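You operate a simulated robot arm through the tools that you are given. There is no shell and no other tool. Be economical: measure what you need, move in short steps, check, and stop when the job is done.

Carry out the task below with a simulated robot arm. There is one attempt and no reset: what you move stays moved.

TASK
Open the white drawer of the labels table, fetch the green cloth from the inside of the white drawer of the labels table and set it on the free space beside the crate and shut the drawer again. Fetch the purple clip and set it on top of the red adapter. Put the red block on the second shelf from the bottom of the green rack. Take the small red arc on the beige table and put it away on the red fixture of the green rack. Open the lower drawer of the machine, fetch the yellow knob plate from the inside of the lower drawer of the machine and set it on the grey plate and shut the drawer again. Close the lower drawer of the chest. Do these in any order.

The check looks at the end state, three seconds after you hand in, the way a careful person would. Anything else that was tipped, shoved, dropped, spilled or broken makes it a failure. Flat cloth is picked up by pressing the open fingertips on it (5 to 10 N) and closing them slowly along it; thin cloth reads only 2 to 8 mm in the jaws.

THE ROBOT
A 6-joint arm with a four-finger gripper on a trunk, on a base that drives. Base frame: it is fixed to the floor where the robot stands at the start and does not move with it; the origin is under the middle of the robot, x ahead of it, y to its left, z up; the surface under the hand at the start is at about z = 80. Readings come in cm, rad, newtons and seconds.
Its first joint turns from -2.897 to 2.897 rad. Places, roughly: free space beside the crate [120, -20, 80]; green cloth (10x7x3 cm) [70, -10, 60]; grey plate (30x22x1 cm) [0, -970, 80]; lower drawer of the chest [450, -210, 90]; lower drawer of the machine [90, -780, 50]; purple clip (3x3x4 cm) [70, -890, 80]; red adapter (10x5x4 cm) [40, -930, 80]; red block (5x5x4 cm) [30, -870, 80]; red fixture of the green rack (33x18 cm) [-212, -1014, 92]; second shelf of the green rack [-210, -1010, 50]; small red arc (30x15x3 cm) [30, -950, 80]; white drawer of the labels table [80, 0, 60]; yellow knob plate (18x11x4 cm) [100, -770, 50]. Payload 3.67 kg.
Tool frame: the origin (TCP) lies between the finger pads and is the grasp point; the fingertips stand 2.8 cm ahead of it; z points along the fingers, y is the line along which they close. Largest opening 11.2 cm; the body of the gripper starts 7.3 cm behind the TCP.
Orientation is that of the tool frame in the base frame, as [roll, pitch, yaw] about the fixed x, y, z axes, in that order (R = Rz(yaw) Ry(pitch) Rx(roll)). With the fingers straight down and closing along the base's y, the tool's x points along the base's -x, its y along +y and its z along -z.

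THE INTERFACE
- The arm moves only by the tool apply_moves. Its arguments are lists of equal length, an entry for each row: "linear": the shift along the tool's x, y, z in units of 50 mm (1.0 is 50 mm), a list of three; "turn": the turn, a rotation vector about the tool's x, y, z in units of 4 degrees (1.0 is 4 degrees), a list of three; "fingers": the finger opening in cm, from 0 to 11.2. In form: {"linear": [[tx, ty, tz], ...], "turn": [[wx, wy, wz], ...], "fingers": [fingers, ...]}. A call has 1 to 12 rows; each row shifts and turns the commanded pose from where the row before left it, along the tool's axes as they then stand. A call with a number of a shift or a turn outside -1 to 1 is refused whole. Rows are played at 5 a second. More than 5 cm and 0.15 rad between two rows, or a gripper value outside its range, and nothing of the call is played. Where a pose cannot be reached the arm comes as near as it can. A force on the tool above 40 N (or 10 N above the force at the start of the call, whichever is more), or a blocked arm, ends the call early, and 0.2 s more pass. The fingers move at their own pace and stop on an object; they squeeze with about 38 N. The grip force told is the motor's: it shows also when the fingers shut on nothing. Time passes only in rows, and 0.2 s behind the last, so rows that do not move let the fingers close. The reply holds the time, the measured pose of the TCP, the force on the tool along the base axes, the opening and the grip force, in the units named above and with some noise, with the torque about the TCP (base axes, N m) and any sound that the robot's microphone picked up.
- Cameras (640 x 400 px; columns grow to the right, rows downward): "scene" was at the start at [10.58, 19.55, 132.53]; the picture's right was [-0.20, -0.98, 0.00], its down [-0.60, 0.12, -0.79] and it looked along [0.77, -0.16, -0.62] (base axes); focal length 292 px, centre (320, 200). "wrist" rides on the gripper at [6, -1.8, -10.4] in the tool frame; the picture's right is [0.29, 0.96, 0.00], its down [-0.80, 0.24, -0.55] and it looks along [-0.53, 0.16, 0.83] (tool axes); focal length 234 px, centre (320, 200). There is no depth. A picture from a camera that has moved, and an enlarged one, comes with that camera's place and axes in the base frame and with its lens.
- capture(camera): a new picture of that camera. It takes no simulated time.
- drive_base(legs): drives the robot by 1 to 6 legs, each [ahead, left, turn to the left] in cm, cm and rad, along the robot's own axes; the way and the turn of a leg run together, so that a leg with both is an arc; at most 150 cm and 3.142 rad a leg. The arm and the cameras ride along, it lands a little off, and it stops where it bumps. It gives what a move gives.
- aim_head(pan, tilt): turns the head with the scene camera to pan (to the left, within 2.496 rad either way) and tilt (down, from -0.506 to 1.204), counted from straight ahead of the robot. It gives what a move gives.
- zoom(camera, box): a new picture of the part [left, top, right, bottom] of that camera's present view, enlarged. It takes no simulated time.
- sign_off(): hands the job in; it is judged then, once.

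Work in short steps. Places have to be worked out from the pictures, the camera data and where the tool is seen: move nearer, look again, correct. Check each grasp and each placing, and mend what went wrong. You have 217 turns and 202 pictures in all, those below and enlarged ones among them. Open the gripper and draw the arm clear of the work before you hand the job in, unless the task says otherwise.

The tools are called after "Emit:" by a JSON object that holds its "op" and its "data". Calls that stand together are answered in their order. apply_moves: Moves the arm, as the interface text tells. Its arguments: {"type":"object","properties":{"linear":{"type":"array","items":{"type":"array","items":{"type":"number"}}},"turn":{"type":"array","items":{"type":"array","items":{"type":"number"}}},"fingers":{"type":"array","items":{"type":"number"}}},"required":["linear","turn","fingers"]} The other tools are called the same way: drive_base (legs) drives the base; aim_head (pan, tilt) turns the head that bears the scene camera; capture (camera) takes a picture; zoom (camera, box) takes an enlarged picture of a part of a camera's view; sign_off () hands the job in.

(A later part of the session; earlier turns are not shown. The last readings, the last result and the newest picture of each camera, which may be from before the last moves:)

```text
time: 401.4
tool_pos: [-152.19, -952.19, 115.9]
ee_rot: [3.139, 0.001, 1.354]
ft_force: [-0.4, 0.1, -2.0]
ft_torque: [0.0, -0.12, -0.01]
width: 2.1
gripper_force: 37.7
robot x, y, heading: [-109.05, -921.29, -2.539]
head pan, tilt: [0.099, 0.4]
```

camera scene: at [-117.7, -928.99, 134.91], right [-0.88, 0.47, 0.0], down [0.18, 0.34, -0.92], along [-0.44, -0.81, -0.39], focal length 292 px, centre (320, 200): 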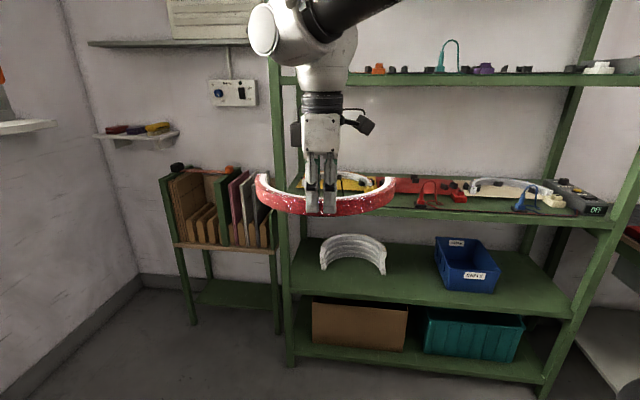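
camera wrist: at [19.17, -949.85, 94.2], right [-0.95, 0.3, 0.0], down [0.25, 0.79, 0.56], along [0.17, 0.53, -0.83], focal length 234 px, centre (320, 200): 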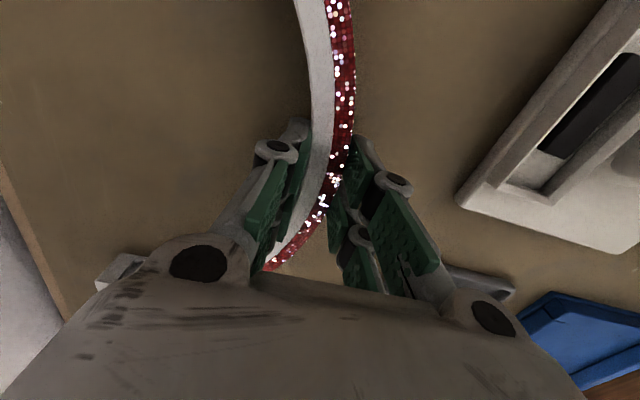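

Emit:
{"op": "apply_moves", "data": {"linear": [[0, 0, 0], [0, 0, 0], [0, 0, 0], [0, 0, 0], [0, 0, 0], [0, 0, 0], [0, 0, 0], [0, 0, 0], [0, 0, 0], [0, 0, 0], [0, 0, 0], [0, 0, 0]], "turn": [[0, 0, 1], [0, 0, 1], [0, 0, 1], [0, 0, 1], [0, 0, 1], [0, 0, 1], [0, 0, 1], [0, 0, 1], [0, 0, 1], [0, 0, 1], [0, 0, 1], [0, 0, 1]], "fingers": [1.2, 1.2, 1.2, 1.2, 1.2, 1.2, 1.2, 1.2, 1.2, 1.2, 1.2, 1.2]}}

Emit:
{"op": "apply_moves", "data": {"linear": [[0, 0, 0], [0, 0, 0], [0, 0, 0], [0, 0, 0], [0, 0, 0], [0, 0, 0], [0, 0, 0], [0, 0, 0], [0, 0, 0], [0, 0, 0], [0, 0, 0], [0, 0, 0]], "turn": [[0, 0, 1], [0, 0, 1], [0, 0, 1], [0, 0, 1], [0, 0, 1], [0, 0, 1], [0, 0, 1], [0, 0, 1], [0, 0, 1], [0, 0, 1], [0, 0, 1], [0, 0, 1]], "fingers": [1.2, 1.2, 1.2, 1.2, 1.2, 1.2, 1.2, 1.2, 1.2, 1.2, 1.2, 1.2]}}

```text
time: 404.0
tool_pos: [-152.1, -952.22, 115.95]
ee_rot: [3.14, -0.001, 0.518]
ft_force: [-0.5, 0.0, -1.7]
ft_torque: [-0.08, -0.03, 0.02]
width: 2.12
gripper_force: 38.9
robot x, y, heading: [-109.14, -921.14, -2.539]
head pan, tilt: [0.099, 0.4]
```

```text
time: 406.6
tool_pos: [-152.06, -952.28, 115.9]
ee_rot: [3.139, -0.003, -0.32]
ft_force: [-0.2, 0.3, -1.7]
ft_torque: [-0.09, 0.05, -0.02]
width: 2.11
gripper_force: 37.5
robot x, y, heading: [-109.02, -921.34, -2.539]
head pan, tilt: [0.099, 0.4]
```

Fully turned with no reach trouble. Finish the last 15°, then extend the arm toward the rack front at [−186.5, −976.8] and view with the wrist camera.

Emit:
{"op": "apply_moves", "data": {"linear": [[0, 0, 0], [0, 0, 0], [0, 0, 0], [0, 0, 0], [-0.385, 0.87, 0], [-0.385, 0.87, 0], [-0.385, 0.87, 0], [-0.385, 0.87, 0], [-0.385, 0.87, 0], [-0.385, 0.87, 0], [-0.385, 0.87, 0], [-0.385, 0.87, 0]], "turn": [[0, 0, 1], [0, 0, 1], [0, 0, 1], [0, 0, 0.65], [0, 0, 0], [0, 0, 0], [0, 0, 0], [0, 0, 0], [0, 0, 0], [0, 0, 0], [0, 0, 0], [0, 0, 0]], "fingers": [1.2, 1.2, 1.2, 1.2, 1.2, 1.2, 1.2, 1.2, 1.2, 1.2, 1.2, 1.2]}}

Emit:
{"op": "capture", "data": {"camera": "wrist"}}

Emit:
{"op": "aim_head", "data": {"pan": 0.2, "tilt": 0.4}}

Emit:
{"op": "capture", "data": {"camera": "scene"}}

```text
time: 409.2
tool_pos: [-184.08, -972.93, 116.08]
ee_rot: [3.138, -0.002, -0.574]
ft_force: [0.6, 0.7, 0.9]
ft_torque: [-0.13, 0.14, 0.0]
width: 2.1
gripper_force: 37.6
robot x, y, heading: [-109.13, -921.11, -2.536]
head pan, tilt: [0.099, 0.4]
```

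```text
51 pictures are left
camera wrist: at [-178.02, -974.78, 126.54], right [-0.28, -0.96, 0.0], down [-0.8, 0.23, 0.55], along [-0.53, 0.15, -0.83], focal length 234 px, centre (320, 200)
```

wrist: 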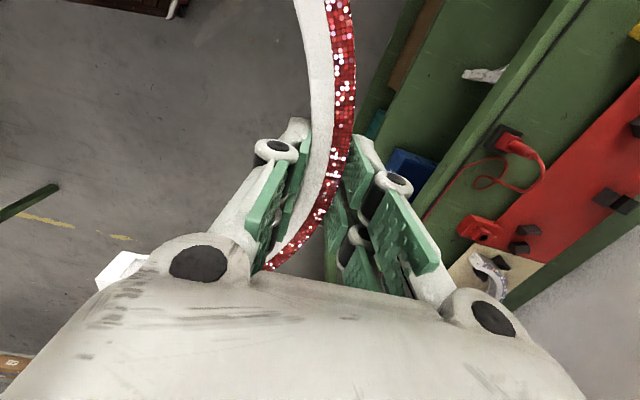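

```text
time: 409.9
tool_pos: [-184.02, -972.85, 116.07]
ee_rot: [-3.141, -0.002, -0.575]
ft_force: [0.0, 0.7, -1.1]
ft_torque: [-0.1, 0.05, 0.01]
width: 2.1
gripper_force: 37.6
robot x, y, heading: [-108.35, -921.41, -2.539]
head pan, tilt: [0.201, 0.4]
```

```text
50 pictures are left
camera scene: at [-104.81, -946.94, 134.9], right [-0.72, 0.7, 0.0], down [0.27, 0.28, -0.92], along [-0.64, -0.66, -0.39], focal length 292 px, centre (320, 200)
```

scene: 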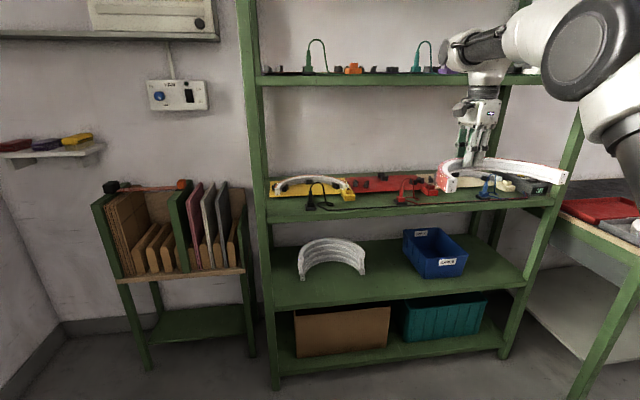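

Checking clearances: with a vertical tool at the apex, the forearm would hit the upper shelf (z≈131). I need to regrasp the arc by a leg with a forward-tilted tool, so I need a free surface nearby. I'll look at the orange table and the tables across the aisle.

Emit:
{"op": "aim_head", "data": {"pan": -0.75, "tilt": 0.5}}

Emit:
{"op": "capture", "data": {"camera": "scene"}}

Emit:
{"op": "aim_head", "data": {"pan": -1.6, "tilt": 0.5}}

Emit:
{"op": "capture", "data": {"camera": "scene"}}

```text
time: 411.1
tool_pos: [-184.11, -973.01, 116.15]
ee_rot: [3.141, -0.002, -0.574]
ft_force: [-0.2, -0.1, -1.6]
ft_torque: [-0.1, 0.02, -0.03]
width: 2.11
gripper_force: 37.5
robot x, y, heading: [-109.26, -921.41, -2.541]
head pan, tilt: [-0.75, 0.499]
```

```text
49 pictures are left
camera scene: at [-107.36, -938.94, 133.99], right [0.15, 0.99, 0.0], down [0.47, -0.07, -0.88], along [-0.87, 0.13, -0.48], focal length 292 px, centre (320, 200)
```

scene: 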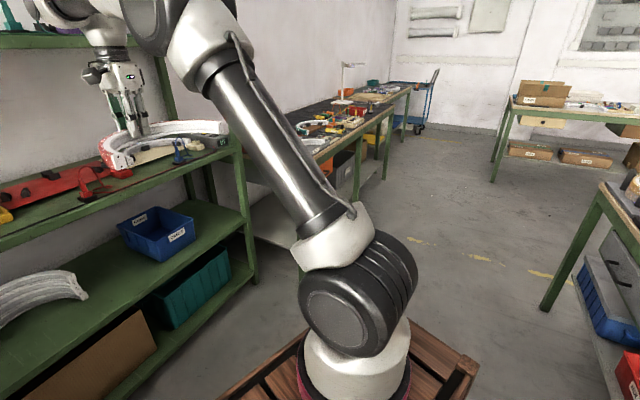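

```text
time: 412.3
tool_pos: [-183.94, -973.01, 115.92]
ee_rot: [3.14, -0.002, -0.574]
ft_force: [0.5, -0.3, -1.1]
ft_torque: [-0.11, 0.07, -0.01]
width: 2.09
gripper_force: 37.5
robot x, y, heading: [-109.03, -921.18, -2.539]
head pan, tilt: [-1.6, 0.499]
```

```text
48 pictures are left
camera scene: at [-103.3, -932.63, 133.99], right [0.84, 0.54, 0.0], down [0.26, -0.4, -0.88], along [-0.48, 0.74, -0.48], focal length 292 px, centre (320, 200)
```

scene: 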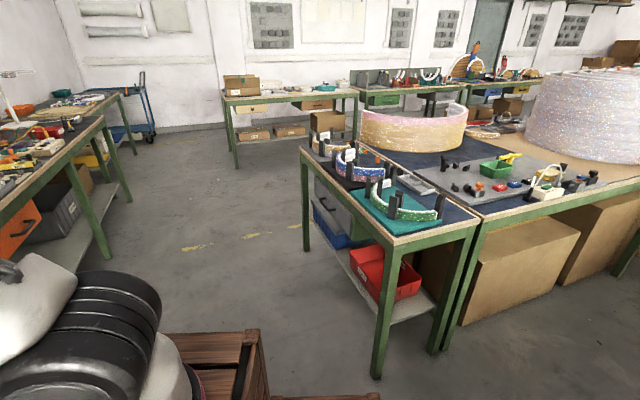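

No handy free surface. But recomputing: at near-full stretch, the forearm runs level and could just pass under the upper shelf. I'll test this in open air: extend to ~96.5 cm and lower to z≈100, then check the arm's height.

Emit:
{"op": "apply_moves", "data": {"linear": [[0, 0, 0.8], [0, 0, 0.8], [0, 0, 0.8], [0, 0, 0.7], [-0.15, 0.34, 0], [-0.15, 0.34, 0], [-0.15, 0.34, 0]], "turn": [[0, 0, 0], [0, 0, 0], [0, 0, 0], [0, 0, 0], [0, 0, 0], [0, 0, 0], [0, 0, 0]], "fingers": [1.2, 1.2, 1.2, 1.2, 1.2, 1.2, 1.2]}}

Emit:
{"op": "aim_head", "data": {"pan": 0.0, "tilt": 0.15}}

Emit:
{"op": "capture", "data": {"camera": "scene"}}

```text
time: 413.9
tool_pos: [-188.57, -976.23, 100.48]
ee_rot: [3.14, -0.003, -0.576]
ft_force: [0.3, 0.7, -2.3]
ft_torque: [-0.09, 0.06, 0.0]
width: 2.1
gripper_force: 37.7
robot x, y, heading: [-109.04, -921.13, -2.536]
head pan, tilt: [-1.6, 0.499]
```

```text
time: 415.6
tool_pos: [-188.43, -976.15, 100.5]
ee_rot: [3.14, -0.002, -0.576]
ft_force: [1.0, -0.8, -2.7]
ft_torque: [-0.08, 0.0, -0.01]
width: 2.1
gripper_force: 38.1
robot x, y, heading: [-108.69, -920.9, -2.545]
head pan, tilt: [0.0, 0.15]
```

```text
47 pictures are left
camera scene: at [-106.01, -945.53, 137.22], right [-0.57, 0.82, 0.0], down [0.12, 0.08, -0.99], along [-0.82, -0.56, -0.15], focal length 292 px, centre (320, 200)
```

scene: 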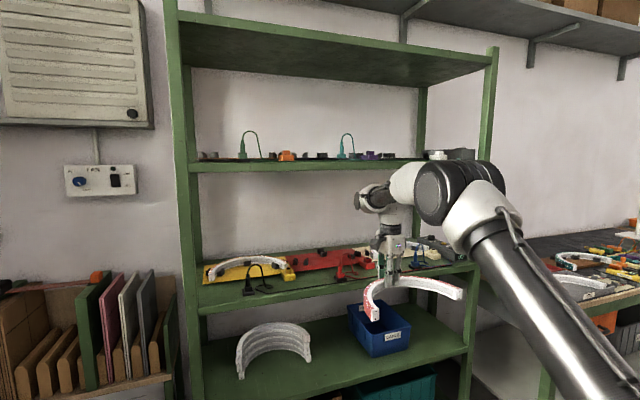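

The arm would touch the shelf lip, so I'll do the regrasp on the beige table's rear band with the arc's opening toward the robot. First test whether the wrist can turn another ~22° as that needs.

Emit:
{"op": "apply_moves", "data": {"linear": [[0, -0.6, -0.6], [0, -0.6, -0.6], [0, -0.6, -0.6], [0, -0.6, -0.6], [0, -0.6, -0.6], [0, -0.6, 0], [0, 0, 0], [0, 0, 0], [0, 0, 0], [0, 0, 0], [0, 0, 0], [0, 0, 0]], "turn": [[0, 0, 0], [0, 0, 0], [0, 0, 0], [0, 0, 0], [0, 0, 0], [0, 0, 0], [0, 0, 1], [0, 0, 1], [0, 0, 1], [0, 0, 1], [0, 0, 1], [0, 0, 0.6]], "fingers": [1.2, 1.2, 1.2, 1.2, 1.2, 1.2, 1.2, 1.2, 1.2, 1.2, 1.2, 1.2]}}

```text
time: 418.1
tool_pos: [-178.71, -960.87, 115.47]
ee_rot: [3.141, -0.001, -0.968]
ft_force: [-0.1, -0.8, -2.0]
ft_torque: [-0.06, 0.07, 0.01]
width: 2.09
gripper_force: 37.8
robot x, y, heading: [-108.74, -921.33, -2.539]
head pan, tilt: [0.0, 0.15]
```

That works. Retract and drive back to the table, facing the rear band.

Emit:
{"op": "apply_moves", "data": {"linear": [[0.065, -0.745, 0], [0.065, -0.745, 0], [0.065, -0.745, 0], [0.065, -0.745, 0]], "turn": [[0, 0, 0], [0, 0, 0], [0, 0, 0], [0, 0, 0]], "fingers": [1.2, 1.2, 1.2, 1.2]}}

Emit:
{"op": "drive_base", "data": {"legs": [[0, 0, 1.924], [0, 57, 0], [27, 0, 0]]}}

Emit:
{"op": "aim_head", "data": {"pan": 0.0, "tilt": 0.6}}

Emit:
{"op": "capture", "data": {"camera": "scene"}}

```text
time: 419.1
tool_pos: [-165.96, -953.67, 115.18]
ee_rot: [-3.141, -0.002, -0.966]
ft_force: [-0.3, -0.8, -2.3]
ft_torque: [-0.03, 0.06, -0.02]
width: 2.11
gripper_force: 38.1
robot x, y, heading: [-109.01, -921.07, -2.54]
head pan, tilt: [0.0, 0.15]
```

```text
time: 428.5
tool_pos: [-4.26, -934.38, 115.21]
ee_rot: [-3.141, -0.002, 0.934]
ft_force: [-0.7, -0.1, -1.7]
ft_torque: [-0.07, -0.07, 0.03]
width: 2.09
gripper_force: 37.8
robot x, y, heading: [-53.17, -890.75, -0.642]
head pan, tilt: [0.0, 0.15]
```

```text
time: 429.4
tool_pos: [-4.1, -934.26, 115.27]
ee_rot: [-3.141, 0.0, 0.933]
ft_force: [-0.4, -0.3, -2.1]
ft_torque: [-0.07, -0.08, -0.01]
width: 2.1
gripper_force: 37.9
robot x, y, heading: [-53.26, -890.88, -0.645]
head pan, tilt: [0.0, 0.6]
```

```text
46 pictures are left
camera scene: at [-31.58, -880.34, 133.09], right [-0.6, -0.8, 0.0], down [-0.45, 0.34, -0.83], along [0.66, -0.49, -0.56], focal length 292 px, centre (320, 200)
```

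scene: 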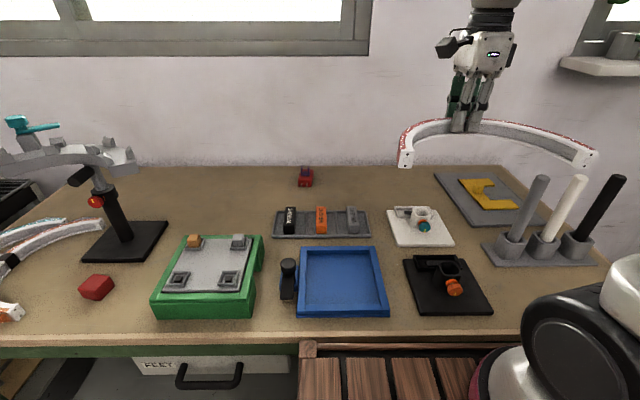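

Well oriented (opening toward the robot). I'll edge the base 2.5 cm closer, then extend over the rear band.

Emit:
{"op": "drive_base", "data": {"legs": [[2.5, 0, 0.02]]}}

Emit:
{"op": "apply_moves", "data": {"linear": [[0, 0.85, 0], [0, 0.85, 0], [0, 0.85, 0], [0, 0.85, 0], [0, 0.85, 0], [0, 0.85, 0], [0, 0.85, 0], [0, 0.85, 0]], "turn": [[0, 0, 0], [0, 0, 0], [0, 0, 0], [0, 0, 0], [0, 0, 0], [0, 0, 0], [0, 0, 0], [0, 0, 0]], "fingers": [1.2, 1.2, 1.2, 1.2, 1.2, 1.2, 1.2, 1.2]}}

```text
time: 430.2
tool_pos: [-1.35, -934.85, 115.28]
ee_rot: [3.141, -0.002, 0.952]
ft_force: [0.8, -0.1, -2.4]
ft_torque: [-0.06, -0.11, 0.0]
width: 2.11
gripper_force: 37.6
robot x, y, heading: [-51.06, -891.83, -0.618]
head pan, tilt: [0.0, 0.6]
```

```text
time: 432.0
tool_pos: [25.95, -954.2, 115.84]
ee_rot: [3.138, -0.001, 0.952]
ft_force: [-4.7, 2.5, 7.8]
ft_torque: [-0.29, -0.38, -0.02]
width: 2.08
gripper_force: 37.2
robot x, y, heading: [-51.29, -891.81, -0.617]
head pan, tilt: [0.0, 0.6]
```

There's a light contact (likely the window sill). I'll back off 2.5 cm, shift 6 cm left, and lower part way to look.

Emit:
{"op": "apply_moves", "data": {"linear": [[0, -0.5, 0], [0.6, 0, 0], [0.6, 0, 0], [0, 0, 0.8], [0, 0, 0.8], [0, 0, 0.8]], "turn": [[0, 0, 0], [0, 0, 0], [0, 0, 0], [0, 0, 0], [0, 0, 0], [0, 0, 0]], "fingers": [1.2, 1.2, 1.2, 1.2, 1.2, 1.2]}}

Emit:
{"op": "capture", "data": {"camera": "scene"}}

Emit:
{"op": "capture", "data": {"camera": "wrist"}}

```text
time: 433.4
tool_pos: [27.86, -948.05, 103.14]
ee_rot: [3.141, 0.0, 0.953]
ft_force: [-0.1, -0.1, -1.2]
ft_torque: [-0.07, -0.1, -0.01]
width: 2.11
gripper_force: 37.9
robot x, y, heading: [-51.17, -892.08, -0.619]
head pan, tilt: [0.0, 0.6]
```

```text
45 pictures are left
camera scene: at [-29.8, -881.37, 133.08], right [-0.58, -0.81, 0.0], down [-0.46, 0.33, -0.83], along [0.67, -0.48, -0.56], focal length 292 px, centre (320, 200)
```

scene: 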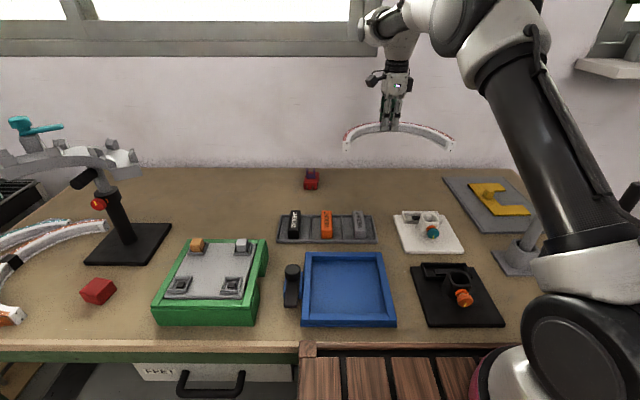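

```text
44 pictures are left
camera wrist: at [29.93, -942.19, 113.54], right [0.95, -0.32, 0.0], down [-0.27, -0.79, 0.55], along [-0.17, -0.52, -0.83], focal length 234 px, centre (320, 200)
```

wrist: 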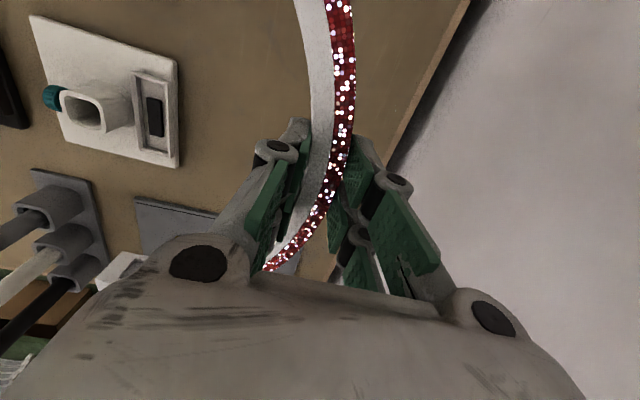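

Clearances are good: the arc's ends at n≈551, the device's back edge at n≈548. Lower to contact and release.

Emit:
{"op": "apply_moves", "data": {"linear": [[0, 0, 0.8], [0, 0, 0.8], [0, 0, 0.8], [0, 0, 0.8], [0, 0, 0.4], [0, 0, 0.1], [0, 0, 0.1], [0, 0, 0.05]], "turn": [[0, 0, 0], [0, 0, 0], [0, 0, 0], [0, 0, 0], [0, 0, 0], [0, 0, 0], [0, 0, 0], [0, 0, 0]], "fingers": [1.2, 1.2, 1.2, 1.2, 1.2, 1.2, 1.2, 1.2]}}

Emit:
{"op": "apply_moves", "data": {"linear": [[0, 0, 0], [0, 0, 0], [0, 0, -0.3], [0, 0, -0.8], [0, 0, -0.8], [0, 0, -0.8], [0, 0, -0.8], [0, 0, -0.8]], "turn": [[0, 0, 0], [0, 0, 0], [0, 0, 0], [0, 0, 0], [0, 0, 0], [0, 0, 0], [0, 0, 0], [0, 0, 0]], "fingers": [3.4, 4, 4, 4, 4, 4, 4, 4]}}

Emit:
{"op": "zoom", "data": {"camera": "scene", "box": [260, 90, 500, 260]}}

```text
time: 435.2
tool_pos: [27.75, -948.22, 84.02]
ee_rot: [-3.141, -0.001, 0.954]
ft_force: [-1.2, -0.1, -0.9]
ft_torque: [-0.06, 0.14, -0.05]
width: 2.07
gripper_force: 37.8
robot x, y, heading: [-51.38, -892.12, -0.62]
head pan, tilt: [0.0, 0.6]
```

```text
time: 437.0
tool_pos: [28.1, -948.43, 105.54]
ee_rot: [3.14, -0.002, 0.953]
ft_force: [-0.3, -0.3, -0.4]
ft_torque: [0.02, 0.02, -0.01]
width: 4.0
gripper_force: 0.1
robot x, y, heading: [-51.32, -892.23, -0.618]
head pan, tilt: [0.0, 0.6]
```

```text
2.35 times, centred on (380, 175) of scene
camera zoom: at [-29.75, -881.4, 133.07], right [-0.58, -0.81, 0.0], down [-0.46, 0.33, -0.82], along [0.67, -0.48, -0.57], focal length 686 px, centre (179, 259)
```

zoom: 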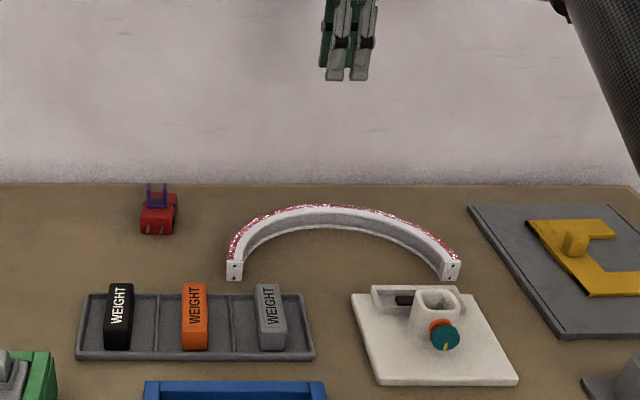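

The arc lies well. Now rotate the tool (70° yaw) and tilt 35° forward to grip its left leg, 20° up from the end.

Emit:
{"op": "apply_moves", "data": {"linear": [[0, -0.6, -0.3], [0, -0.6, -0.3], [0, 0, 0], [0, 0, 0], [0, 0, 0], [0, 0, 0], [0, 0, 0], [0, 0, 0], [0, 0, 0], [0, 0, 0], [0, 0, 0], [0, 0, 0]], "turn": [[0, 0, -1], [0, 0, -1], [0, 0, -1], [0, 0, -1], [0, 0, -1], [0, 0, -1], [0, 0, -1], [0, 0, -1], [0, 0, -1], [0, 0, -1], [0, 0, -1], [0, 0, -1]], "fingers": [5, 5, 5, 5, 5, 5, 5, 5, 5, 5, 5, 5]}}

Emit:
{"op": "apply_moves", "data": {"linear": [[0, 0, 0], [0, 0, 0], [0, 0, 0], [0, 0, 0], [0, 0, 0], [0, 0, 0], [0, 0, 0], [0, 0, 0], [0, 0, 0], [0, 0, 0], [0, 0, 0]], "turn": [[0, 0, -1], [0, 0, -1], [0, -0.85, -1], [0, -0.85, -1], [0, -0.85, -1], [0, -1, -0.3], [0, -1, 0], [0, -1, 0], [0, -1, 0], [0, -1, 0], [0, -1, 0]], "fingers": [5, 5, 5, 5, 5, 5, 5, 5, 5, 5, 5]}}

```text
time: 439.6
tool_pos: [22.93, -944.85, 108.43]
ee_rot: [3.141, 0.001, 1.792]
ft_force: [-0.7, -0.6, 0.0]
ft_torque: [-0.02, 0.0, -0.03]
width: 5.0
gripper_force: 0.0
robot x, y, heading: [-51.09, -892.33, -0.625]
head pan, tilt: [0.0, 0.6]
```

```text
time: 442.0
tool_pos: [22.88, -944.92, 108.54]
ee_rot: [-3.117, 0.595, 2.175]
ft_force: [0.3, -0.4, -0.2]
ft_torque: [-0.01, 0.03, -0.03]
width: 4.99
gripper_force: 0.1
robot x, y, heading: [-51.45, -892.24, -0.618]
head pan, tilt: [0.0, 0.6]
```

Emit:
{"op": "apply_moves", "data": {"linear": [[0.604, 0.464, 0.244], [0.604, 0.464, 0.244], [0.604, 0.464, 0.244], [0.604, 0.464, 0.244], [0.604, 0.464, 0.244]], "turn": [[0, 0, 0], [0, 0, 0], [0, 0, 0], [0, 0, 0], [0, 0, 0]], "fingers": [5, 5, 5, 5, 5]}}

Emit:
{"op": "capture", "data": {"camera": "wrist"}}

```text
time: 443.2
tool_pos: [27.23, -931.12, 94.89]
ee_rot: [-3.117, 0.595, 2.172]
ft_force: [0.1, 0.3, -0.2]
ft_torque: [0.03, 0.0, -0.01]
width: 4.98
gripper_force: 0.1
robot x, y, heading: [-51.29, -892.4, -0.618]
head pan, tilt: [0.0, 0.6]
```

```text
42 pictures are left
camera wrist: at [19.88, -923.15, 100.03], right [0.66, 0.73, -0.18], down [0.41, -0.15, 0.9], along [0.63, -0.67, -0.39], focal length 234 px, centre (320, 200)
```

wrist: 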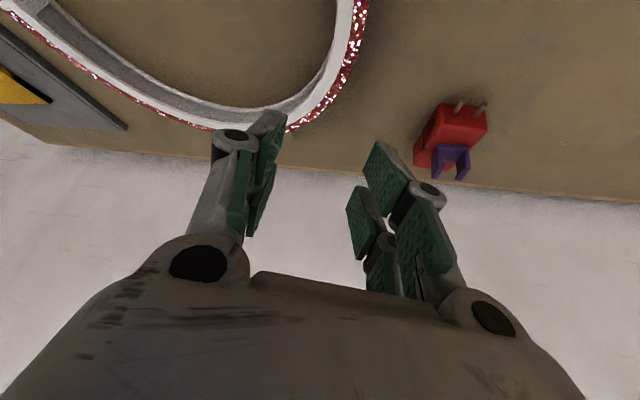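

The leg lies about 0.8 cm to the left of the descent line; the adapter is clear. Correct, and descend to z≈83.5.

Emit:
{"op": "apply_moves", "data": {"linear": [[0, -0.16, 0], [0.426, 0, 0.63], [0.426, 0, 0.63], [0.4, 0, 0.6]], "turn": [[0, 0, 0], [0, 0, 0], [0, 0, 0], [0, 0, 0]], "fingers": [4.6, 4.6, 4.6, 4.6]}}

Emit:
{"op": "capture", "data": {"camera": "wrist"}}

```text
time: 444.2
tool_pos: [26.4, -931.64, 83.63]
ee_rot: [-3.118, 0.598, 2.171]
ft_force: [0.4, 0.7, 15.7]
ft_torque: [0.36, -0.38, 0.1]
width: 4.8
gripper_force: 1.4
robot x, y, heading: [-51.15, -892.46, -0.62]
head pan, tilt: [0.0, 0.6]
```

```text
41 pictures are left
camera wrist: at [19.04, -923.67, 88.75], right [0.66, 0.73, -0.18], down [0.41, -0.15, 0.9], along [0.63, -0.67, -0.39], focal length 234 px, centre (320, 200)
```

wrist: 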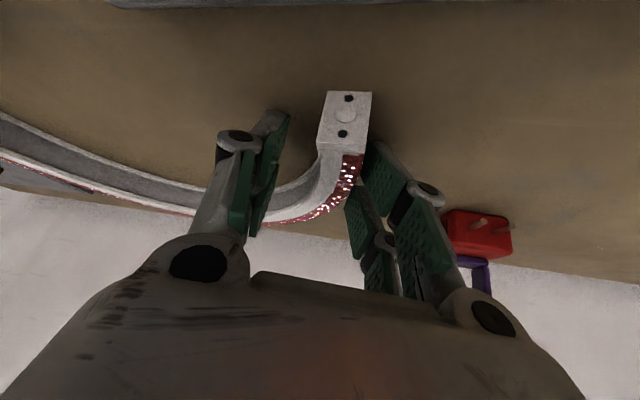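

The tips touch the table and the leg is nearer the right finger. Lift 4 mm, shift 1 cm right, and close slowly.

Emit:
{"op": "apply_moves", "data": {"linear": [[-0.05, 0, -0.07], [0, 0.2, 0], [0, 0, 0], [0, 0, 0], [0, 0, 0], [0, 0, 0], [0, 0, 0]], "turn": [[0, 0, 0], [0, 0, 0], [0, 0, 0], [0, 0, 0], [0, 0, 0], [0, 0, 0], [0, 0, 0]], "fingers": [4.8, 4.8, 4, 3.2, 2.6, 2, 1.4]}}

Emit:
{"op": "capture", "data": {"camera": "wrist"}}

```text
time: 445.8
tool_pos: [27.28, -931.08, 83.99]
ee_rot: [-3.117, 0.595, 2.172]
ft_force: [0.9, 1.1, 0.3]
ft_torque: [0.19, -0.18, 0.02]
width: 2.16
gripper_force: 37.5
robot x, y, heading: [-51.45, -891.76, -0.627]
head pan, tilt: [0.0, 0.6]
```

```text
40 pictures are left
camera wrist: at [19.81, -923.15, 89.12], right [0.66, 0.73, -0.18], down [0.41, -0.15, 0.9], along [0.63, -0.67, -0.4], focal length 234 px, centre (320, 200)
```

wrist: 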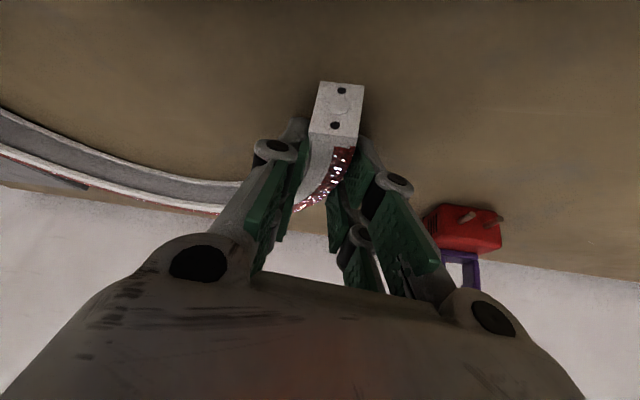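

Gripped (2.2 cm). Lift vertically and check how the arc hangs.

Emit:
{"op": "apply_moves", "data": {"linear": [[-0.15, 0, -0.22], [-0.4, 0, -0.6], [-0.448, 0, -0.662], [-0.448, 0, -0.662], [-0.448, 0, -0.662], [-0.448, 0, -0.662], [-0.448, 0, -0.662], [-0.448, 0, -0.662]], "turn": [[0, 0, 0], [0, 0, 0], [0, 0, 0], [0, 0, 0], [0, 0, 0], [0, 0, 0], [0, 0, 0], [0, 0, 0]], "fingers": [1.2, 1.2, 1.2, 1.2, 1.2, 1.2, 1.2, 1.2]}}

Emit:
{"op": "capture", "data": {"camera": "scene"}}

```text
time: 447.6
tool_pos: [27.82, -930.86, 112.72]
ee_rot: [-3.115, 0.593, 2.174]
ft_force: [1.0, -0.7, -2.2]
ft_torque: [0.28, -0.07, 0.01]
width: 2.15
gripper_force: 38.2
robot x, y, heading: [-51.26, -892.11, -0.623]
head pan, tilt: [0.0, 0.6]
```

```text
39 pictures are left
camera scene: at [-29.74, -881.4, 133.07], right [-0.58, -0.81, 0.0], down [-0.46, 0.33, -0.82], along [0.67, -0.48, -0.57], focal length 292 px, centre (320, 200)
```

scene: 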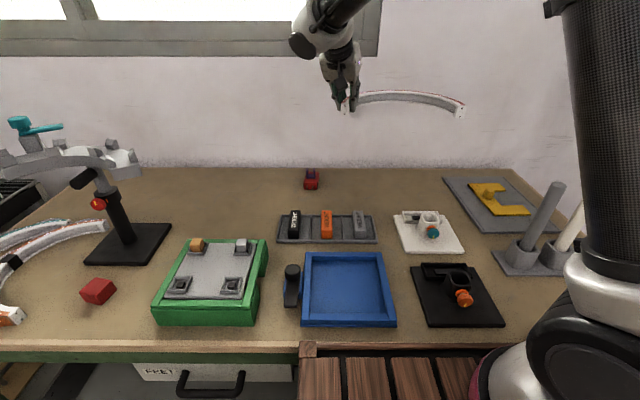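

The arc hangs level. I'll retract it a little higher, drive back to the rack, and approach with the arm pointing right-forward.

Emit:
{"op": "apply_moves", "data": {"linear": [[0.578, 0, -0.633], [0.578, 0, -0.633], [0.578, 0, -0.633], [0.578, 0, -0.633], [0.578, 0, -0.633], [0.578, 0, -0.633]], "turn": [[0, 0, 0], [0, 0, 0], [0, 0, 0], [0, 0, 0], [0, 0, 0], [0, 0, 0]], "fingers": [1.2, 1.2, 1.2, 1.2, 1.2, 1.2]}}

Emit:
{"op": "drive_base", "data": {"legs": [[-27, 0, 0], [0, 0, -1.88], [60, 21, 0]]}}

```text
time: 449.0
tool_pos: [14.33, -910.01, 118.82]
ee_rot: [-3.116, 0.596, 2.172]
ft_force: [0.1, 0.1, -1.9]
ft_torque: [0.3, -0.06, 0.02]
width: 2.15
gripper_force: 37.4
robot x, y, heading: [-51.51, -892.58, -0.62]
head pan, tilt: [0.0, 0.6]
```

```text
time: 458.6
tool_pos: [-147.27, -985.69, 118.76]
ee_rot: [-3.116, 0.596, 0.279]
ft_force: [1.0, -0.7, -2.5]
ft_torque: [-0.18, -0.24, 0.0]
width: 2.08
gripper_force: 38.2
robot x, y, heading: [-109.81, -929.1, -2.517]
head pan, tilt: [0.0, 0.6]
```

Emit:
{"op": "apply_moves", "data": {"linear": [[0, 0, 0], [0, 0, 0], [0, 0, 0], [0, 0, 0], [-0.62, -0.55, 0.42], [-0.62, -0.55, 0.42], [-0.62, -0.55, 0.42], [-0.62, -0.55, 0.42], [-0.62, -0.55, 0.42], [-0.62, -0.55, 0.42]], "turn": [[-0.65, 0, -0.96], [-0.65, 0, -0.96], [-0.65, 0, -0.96], [-0.65, 0, -0.96], [0, 0, 0], [0, 0, 0], [0, 0, 0], [0, 0, 0], [0, 0, 0], [0, 0, 0]], "fingers": [1.2, 1.2, 1.2, 1.2, 1.2, 1.2, 1.2, 1.2, 1.2, 1.2]}}

Emit:
{"op": "capture", "data": {"camera": "wrist"}}

Emit:
{"op": "aim_head", "data": {"pan": 0.25, "tilt": 0.35}}

Emit:
{"op": "capture", "data": {"camera": "scene"}}

```text
time: 460.8
tool_pos: [-175.15, -984.67, 118.78]
ee_rot: [-3.117, 0.59, 0.609]
ft_force: [0.1, 0.6, -1.7]
ft_torque: [-0.07, -0.23, -0.01]
width: 2.07
gripper_force: 38.2
robot x, y, heading: [-110.28, -929.27, -2.514]
head pan, tilt: [0.0, 0.6]
```

```text
38 pictures are left
camera wrist: at [-167.22, -977.39, 124.07], right [0.73, -0.66, -0.18], down [-0.15, -0.41, 0.9], along [-0.66, -0.63, -0.4], focal length 234 px, centre (320, 200)
```

wrist: 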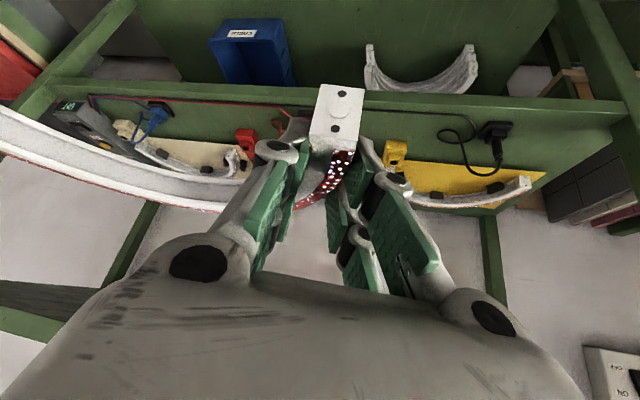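

```text
time: 461.6
tool_pos: [-175.14, -984.75, 118.61]
ee_rot: [-3.118, 0.587, 0.605]
ft_force: [-0.3, 0.2, -1.8]
ft_torque: [-0.08, -0.24, 0.0]
width: 2.09
gripper_force: 38.1
robot x, y, heading: [-110.18, -929.21, -2.515]
head pan, tilt: [0.25, 0.351]
```

```text
37 pictures are left
camera scene: at [-104.81, -955.22, 135.35], right [-0.77, 0.64, 0.0], down [0.22, 0.27, -0.94], along [-0.6, -0.72, -0.34], focal length 292 px, centre (320, 200)
```

scene: 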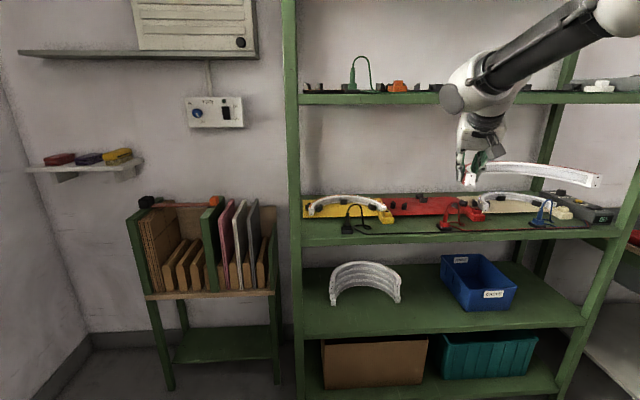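

The red fixture is now in clear view; zoom to measure its pegs.

Emit:
{"op": "zoom", "data": {"camera": "scene", "box": [290, 160, 610, 260]}}

```text
2.00 times, centred on (450, 210) of scene
camera zoom: at [-104.81, -955.22, 135.35], right [-0.77, 0.64, 0.0], down [0.22, 0.27, -0.94], along [-0.6, -0.72, -0.34], focal length 583 px, centre (60, 180)
```

zoom: 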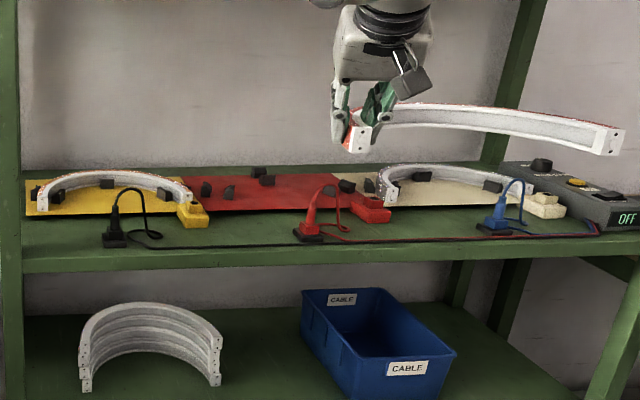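

Fixture centre line n≈405.5, apex pegs t≈−957. I'll enter in stages: pass the apex over the red plug at z≈110, then lower to clear only the pegs, and drive the rest in.

Emit:
{"op": "apply_moves", "data": {"linear": [[0.48, 0, 0.71], [0.48, 0, 0.71]], "turn": [[0, 0, 0], [0, 0, 0]], "fingers": [1.2, 1.2]}}

Emit:
{"op": "drive_base", "data": {"legs": [[14.2, 5, 0]]}}

Emit:
{"op": "capture", "data": {"camera": "scene"}}

```text
time: 462.2
tool_pos: [-175.33, -984.5, 110.08]
ee_rot: [-3.117, 0.59, 0.605]
ft_force: [0.4, 0.5, -1.3]
ft_torque: [-0.09, -0.25, 0.0]
width: 2.07
gripper_force: 38.0
robot x, y, heading: [-110.17, -928.97, -2.514]
head pan, tilt: [0.25, 0.351]
```

```text
time: 463.6
tool_pos: [-184.25, -996.78, 110.17]
ee_rot: [-3.119, 0.587, 0.604]
ft_force: [-0.5, -0.2, -1.1]
ft_torque: [-0.11, -0.27, 0.03]
width: 2.07
gripper_force: 38.1
robot x, y, heading: [-118.9, -941.89, -2.512]
head pan, tilt: [0.25, 0.351]
```

```text
35 pictures are left
camera scene: at [-113.6, -967.63, 135.35], right [-0.77, 0.64, 0.0], down [0.22, 0.26, -0.94], along [-0.6, -0.72, -0.34], focal length 292 px, centre (320, 200)
```

scene: 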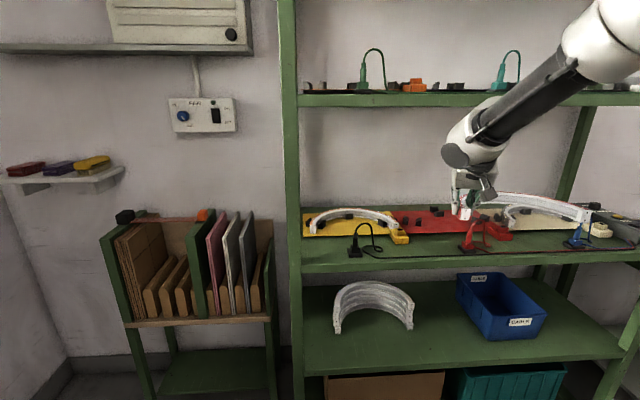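

Clear so far. Lower to z≈101.5 (arc bottom ~97.5) and drive the remaining 23 cm in.

Emit:
{"op": "apply_moves", "data": {"linear": [[0.48, 0, 0.71], [0.48, 0, 0.71]], "turn": [[0, 0, 0], [0, 0, 0]], "fingers": [1.2, 1.2]}}

Emit:
{"op": "drive_base", "data": {"legs": [[12, 4.2, 0]]}}

Emit:
{"op": "capture", "data": {"camera": "wrist"}}

Emit:
{"op": "zoom", "data": {"camera": "scene", "box": [290, 140, 610, 280]}}

```text
time: 464.2
tool_pos: [-184.2, -996.52, 101.6]
ee_rot: [-3.119, 0.588, 0.603]
ft_force: [-0.2, -0.3, -1.2]
ft_torque: [-0.08, -0.26, 0.01]
width: 2.08
gripper_force: 38.2
robot x, y, heading: [-118.52, -941.58, -2.51]
head pan, tilt: [0.25, 0.351]
```

```text
time: 465.4
tool_pos: [-191.6, -1007.12, 101.7]
ee_rot: [-3.116, 0.589, 0.604]
ft_force: [0.0, 0.0, -2.3]
ft_torque: [-0.09, -0.26, -0.01]
width: 2.09
gripper_force: 37.8
robot x, y, heading: [-126.01, -952.27, -2.514]
head pan, tilt: [0.25, 0.351]
```

```text
34 pictures are left
camera wrist: at [-183.62, -999.82, 106.88], right [0.73, -0.66, -0.18], down [-0.15, -0.41, 0.9], along [-0.67, -0.63, -0.4], focal length 234 px, centre (320, 200)
```

wrist: 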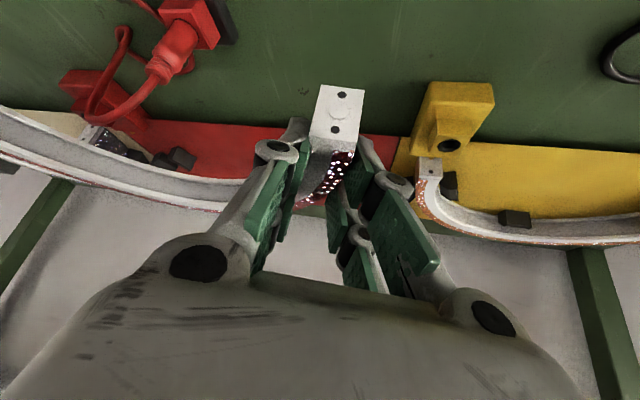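

```text
2.00 times, centred on (450, 210) of scene
camera zoom: at [-120.89, -978.15, 135.35], right [-0.77, 0.64, 0.0], down [0.22, 0.26, -0.94], along [-0.6, -0.72, -0.34], focal length 583 px, centre (60, 180)
```

zoom: 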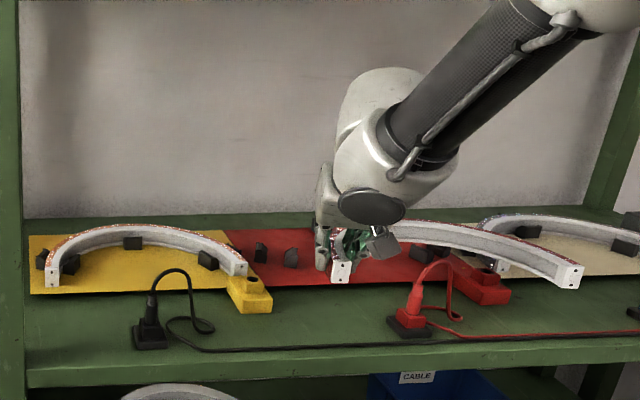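

Using the yellow fixture's arc as a reference, our arc needs +7° yaw, +2.7 cm toward the left and 10.6 cm further in. Apply the yaw, then drive the offset.

Emit:
{"op": "apply_moves", "data": {"linear": [[0, 0, 0], [0, 0, 0]], "turn": [[-0.49, 0, -0.73], [-0.49, 0, -0.73]], "fingers": [1.2, 1.2]}}

Emit:
{"op": "drive_base", "data": {"legs": [[9, 6, 0]]}}

Emit:
{"op": "zoom", "data": {"camera": "scene", "box": [290, 160, 610, 300]}}

Emit:
{"op": "capture", "data": {"camera": "wrist"}}

```text
time: 466.1
tool_pos: [-191.65, -1007.07, 101.57]
ee_rot: [-3.118, 0.587, 0.725]
ft_force: [0.3, 0.0, -2.1]
ft_torque: [-0.1, -0.25, -0.02]
width: 2.07
gripper_force: 38.4
robot x, y, heading: [-126.47, -952.48, -2.513]
head pan, tilt: [0.25, 0.351]
```

```text
time: 467.2
tool_pos: [-195.37, -1017.11, 101.61]
ee_rot: [-3.118, 0.588, 0.726]
ft_force: [0.2, -0.5, -2.5]
ft_torque: [-0.06, -0.27, 0.01]
width: 2.07
gripper_force: 38.0
robot x, y, heading: [-129.92, -962.4, -2.515]
head pan, tilt: [0.25, 0.351]
```

```text
2.00 times, centred on (450, 230) of scene
camera zoom: at [-124.59, -988.18, 135.35], right [-0.77, 0.64, 0.0], down [0.22, 0.26, -0.94], along [-0.6, -0.72, -0.34], focal length 583 px, centre (60, 140)
```

zoom: 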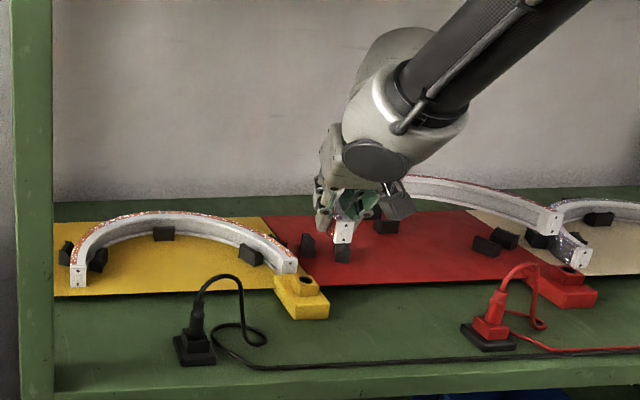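

```text
31 pictures are left
camera wrist: at [-188.34, -1008.89, 106.91], right [0.81, -0.56, -0.18], down [-0.1, -0.43, 0.9], along [-0.58, -0.71, -0.4], focal length 234 px, centre (320, 200)
```

wrist: 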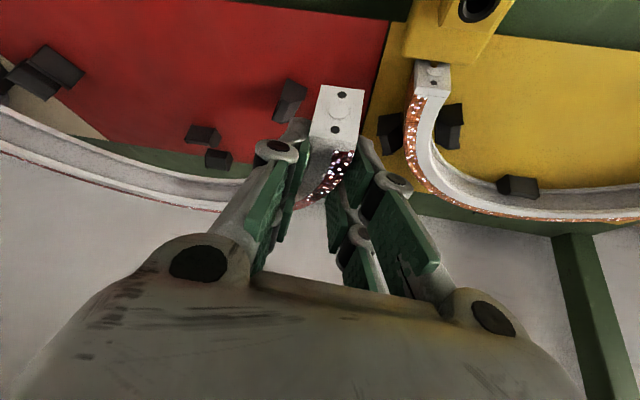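

Alignment with the peg pairs is within ~0.7 cm (using the yellow fixture as reference). Lower in small steps, watching the force.

Emit:
{"op": "apply_moves", "data": {"linear": [[0.17, 0.06, 0.25], [0.17, 0, 0.25], [0.11, 0, 0.16]], "turn": [[0, 0, 0], [0, 0, 0], [0, 0, 0]], "fingers": [1.2, 1.2, 1.2]}}

Emit:
{"op": "capture", "data": {"camera": "wrist"}}

Emit:
{"op": "zoom", "data": {"camera": "scene", "box": [400, 200, 610, 300]}}

```text
time: 468.0
tool_pos: [-195.08, -1017.26, 97.61]
ee_rot: [-3.12, 0.584, 0.724]
ft_force: [0.4, -0.4, -2.4]
ft_torque: [-0.08, -0.24, 0.02]
width: 2.06
gripper_force: 38.0
robot x, y, heading: [-130.0, -961.93, -2.517]
head pan, tilt: [0.25, 0.351]
```

```text
30 pictures are left
camera wrist: at [-188.04, -1009.03, 102.94], right [0.81, -0.57, -0.18], down [-0.1, -0.43, 0.9], along [-0.58, -0.7, -0.4], focal length 234 px, centre (320, 200)
```

wrist: 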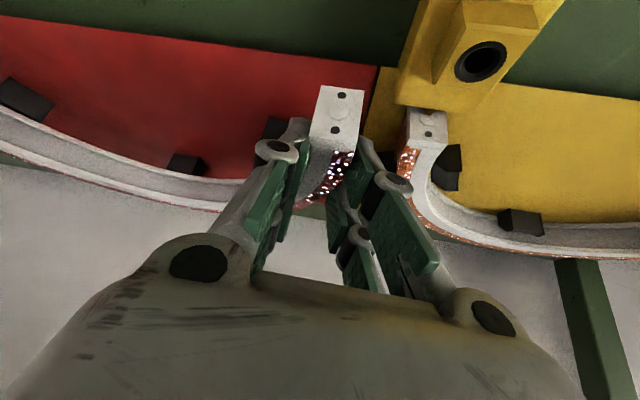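

```text
3.05 times, centred on (505, 250) of scene
camera zoom: at [-124.57, -988.18, 135.35], right [-0.77, 0.64, 0.0], down [0.22, 0.26, -0.94], along [-0.6, -0.72, -0.34], focal length 889 px, centre (-244, 48)
```

zoom: 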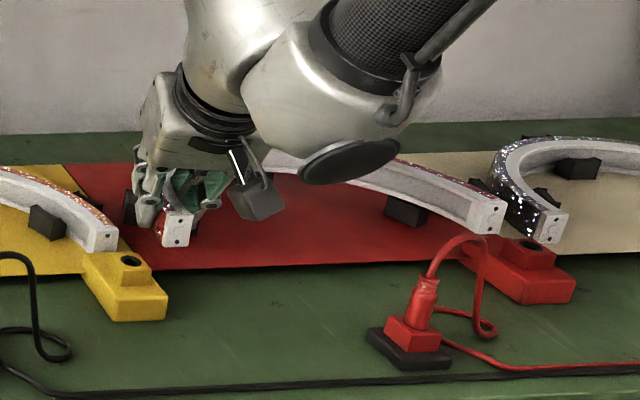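

The inner pegs sit just inside the arc, as on the neighbours. Lower the last centimetre to contact.

Emit:
{"op": "apply_moves", "data": {"linear": [[0.045, 0, 0.066], [0.045, 0, 0.066], [0.034, 0, 0.05], [0.034, 0, 0.05], [0.034, 0, 0.05]], "turn": [[0, 0, 0], [0, 0, 0], [0, 0, 0], [0, 0, 0], [0, 0, 0]], "fingers": [1.2, 1.2, 1.2, 1.2, 1.2]}}

```text
time: 469.2
tool_pos: [-195.26, -1017.18, 96.09]
ee_rot: [-3.119, 0.587, 0.725]
ft_force: [-3.3, 0.4, 9.0]
ft_torque: [-0.1, 1.47, 0.31]
width: 2.2
gripper_force: 38.0
robot x, y, heading: [-129.58, -962.35, -2.513]
head pan, tilt: [0.25, 0.351]
```

Contact on the far side. Lower 3 mm more and open gradually.

Emit:
{"op": "apply_moves", "data": {"linear": [[0.03, 0, 0.045], [0, 0, 0], [0, 0, 0], [0, 0, 0], [0, 0, 0]], "turn": [[0, 0, 0], [0, 0, 0], [0, 0, 0], [0, 0, 0], [0, 0, 0]], "fingers": [1.2, 2, 2.6, 3.2, 3.4]}}

Emit:
{"op": "capture", "data": {"camera": "wrist"}}

```text
time: 470.4
tool_pos: [-195.15, -1017.07, 95.78]
ee_rot: [-3.12, 0.585, 0.725]
ft_force: [-0.1, 0.1, 0.3]
ft_torque: [0.02, 0.0, -0.01]
width: 3.39
gripper_force: 0.1
robot x, y, heading: [-129.91, -962.22, -2.515]
head pan, tilt: [0.25, 0.351]
```

```text
28 pictures are left
camera wrist: at [-188.17, -1009.01, 101.04], right [0.81, -0.56, -0.18], down [-0.1, -0.43, 0.9], along [-0.58, -0.71, -0.4], focal length 234 px, centre (320, 200)
```

wrist: 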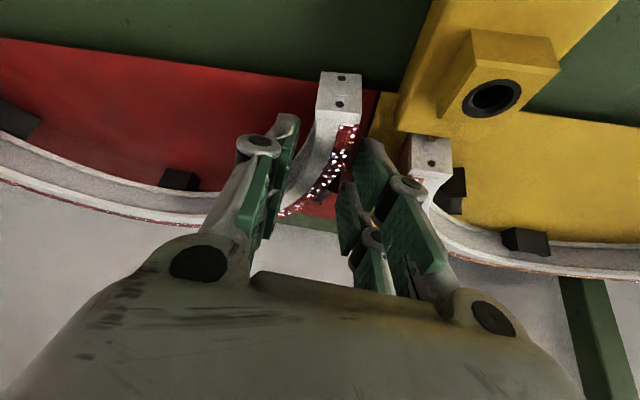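

Released without any force. Withdraw along the tool axis, then look.

Emit:
{"op": "apply_moves", "data": {"linear": [[0, 0, -0.3], [0, 0, -0.6], [0, 0, -0.8], [0.3, 0, -0.6], [0.6, 0, -0.4], [0.6, 0, -0.4]], "turn": [[0, 0, 0], [0, 0, 0], [0, 0, 0], [0, 0, 0], [0, 0, 0], [0, 0, 0]], "fingers": [3.4, 3.4, 3.4, 3.4, 3.4, 3.4]}}

Emit:
{"op": "zoom", "data": {"camera": "scene", "box": [300, 180, 620, 320]}}

```text
time: 471.8
tool_pos: [-183.88, -1007.61, 104.4]
ee_rot: [-3.119, 0.587, 0.725]
ft_force: [-0.1, 0.2, 0.2]
ft_torque: [-0.02, 0.01, -0.04]
width: 3.43
gripper_force: 0.1
robot x, y, heading: [-129.71, -962.52, -2.515]
head pan, tilt: [0.25, 0.351]
```

```text
2.00 times, centred on (460, 250) of scene
camera zoom: at [-124.6, -988.2, 135.35], right [-0.77, 0.64, 0.0], down [0.22, 0.26, -0.94], along [-0.6, -0.72, -0.34], focal length 583 px, centre (40, 100)
```

zoom: 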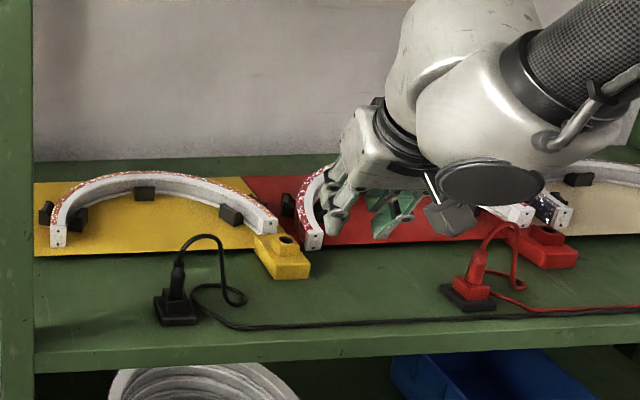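

The arc appears to sit in place. Raise a little, back the base out, and verify.

Emit:
{"op": "apply_moves", "data": {"linear": [[-0.4, 0, -0.6], [-0.4, 0, -0.6]], "turn": [[0, 0, 0], [0, 0, 0]], "fingers": [3.4, 3.4]}}

Emit:
{"op": "drive_base", "data": {"legs": [[-42, -15, 0]]}}

Emit:
{"op": "zoom", "data": {"camera": "scene", "box": [280, 130, 600, 330]}}

```text
time: 472.4
tool_pos: [-183.9, -1007.82, 111.49]
ee_rot: [-3.12, 0.584, 0.725]
ft_force: [-0.7, 0.8, 0.0]
ft_torque: [0.01, -0.04, -0.02]
width: 3.39
gripper_force: 0.1
robot x, y, heading: [-129.88, -962.2, -2.515]
head pan, tilt: [0.25, 0.351]
```

```text
time: 475.1
tool_pos: [-159.33, -971.07, 111.51]
ee_rot: [-3.117, 0.586, 0.724]
ft_force: [-0.8, -0.1, -1.2]
ft_torque: [0.0, -0.02, 0.03]
width: 3.39
gripper_force: 0.0
robot x, y, heading: [-105.11, -925.62, -2.511]
head pan, tilt: [0.25, 0.351]
```

```text
2.00 times, centred on (440, 230) of scene
camera zoom: at [-99.87, -951.58, 135.36], right [-0.77, 0.64, 0.0], down [0.22, 0.26, -0.94], along [-0.6, -0.72, -0.34], focal length 583 px, centre (80, 140)
```

zoom: 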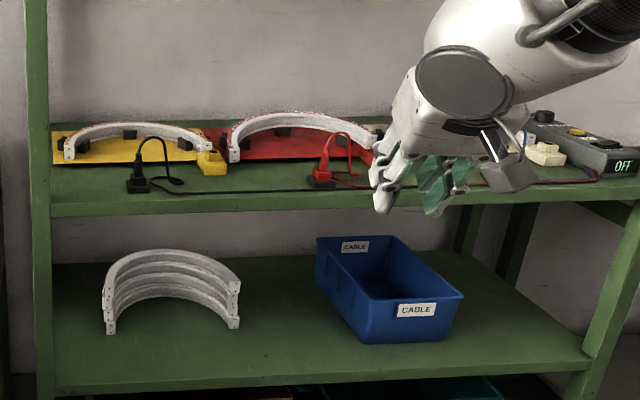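

Emit:
{"op": "apply_moves", "data": {"linear": [[0, 0.8, -0.3], [0, 0.8, -0.3], [0, 0.8, -0.3], [0, 0.8, -0.3]], "turn": [[0, 0, 0], [0, 0, 0], [0, 0, 0], [0, 0, 0]], "fingers": [4, 4, 4, 4]}}

Emit:
{"op": "zoom", "data": {"camera": "scene", "box": [295, 170, 495, 240]}}

```text
time: 476.1
tool_pos: [-146.38, -981.14, 116.45]
ee_rot: [-3.119, 0.587, 0.723]
ft_force: [-0.6, 0.8, -0.1]
ft_torque: [-0.01, -0.02, 0.01]
width: 4.02
gripper_force: 0.1
robot x, y, heading: [-104.96, -925.78, -2.515]
head pan, tilt: [0.25, 0.351]
```

```text
3.20 times, centred on (395, 205) of scene
camera zoom: at [-99.9, -951.56, 135.36], right [-0.77, 0.64, 0.0], down [0.22, 0.26, -0.94], along [-0.6, -0.72, -0.34], focal length 933 px, centre (80, 184)
```

zoom: 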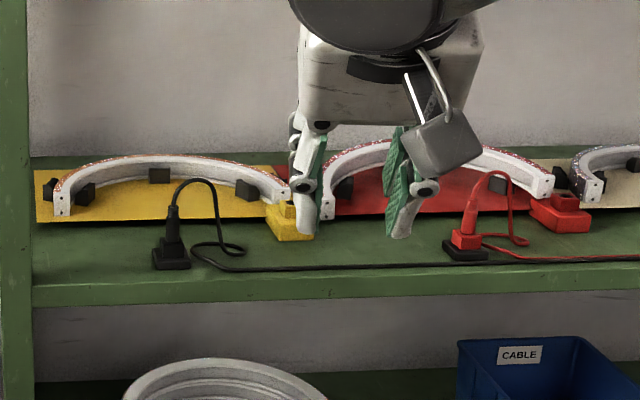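

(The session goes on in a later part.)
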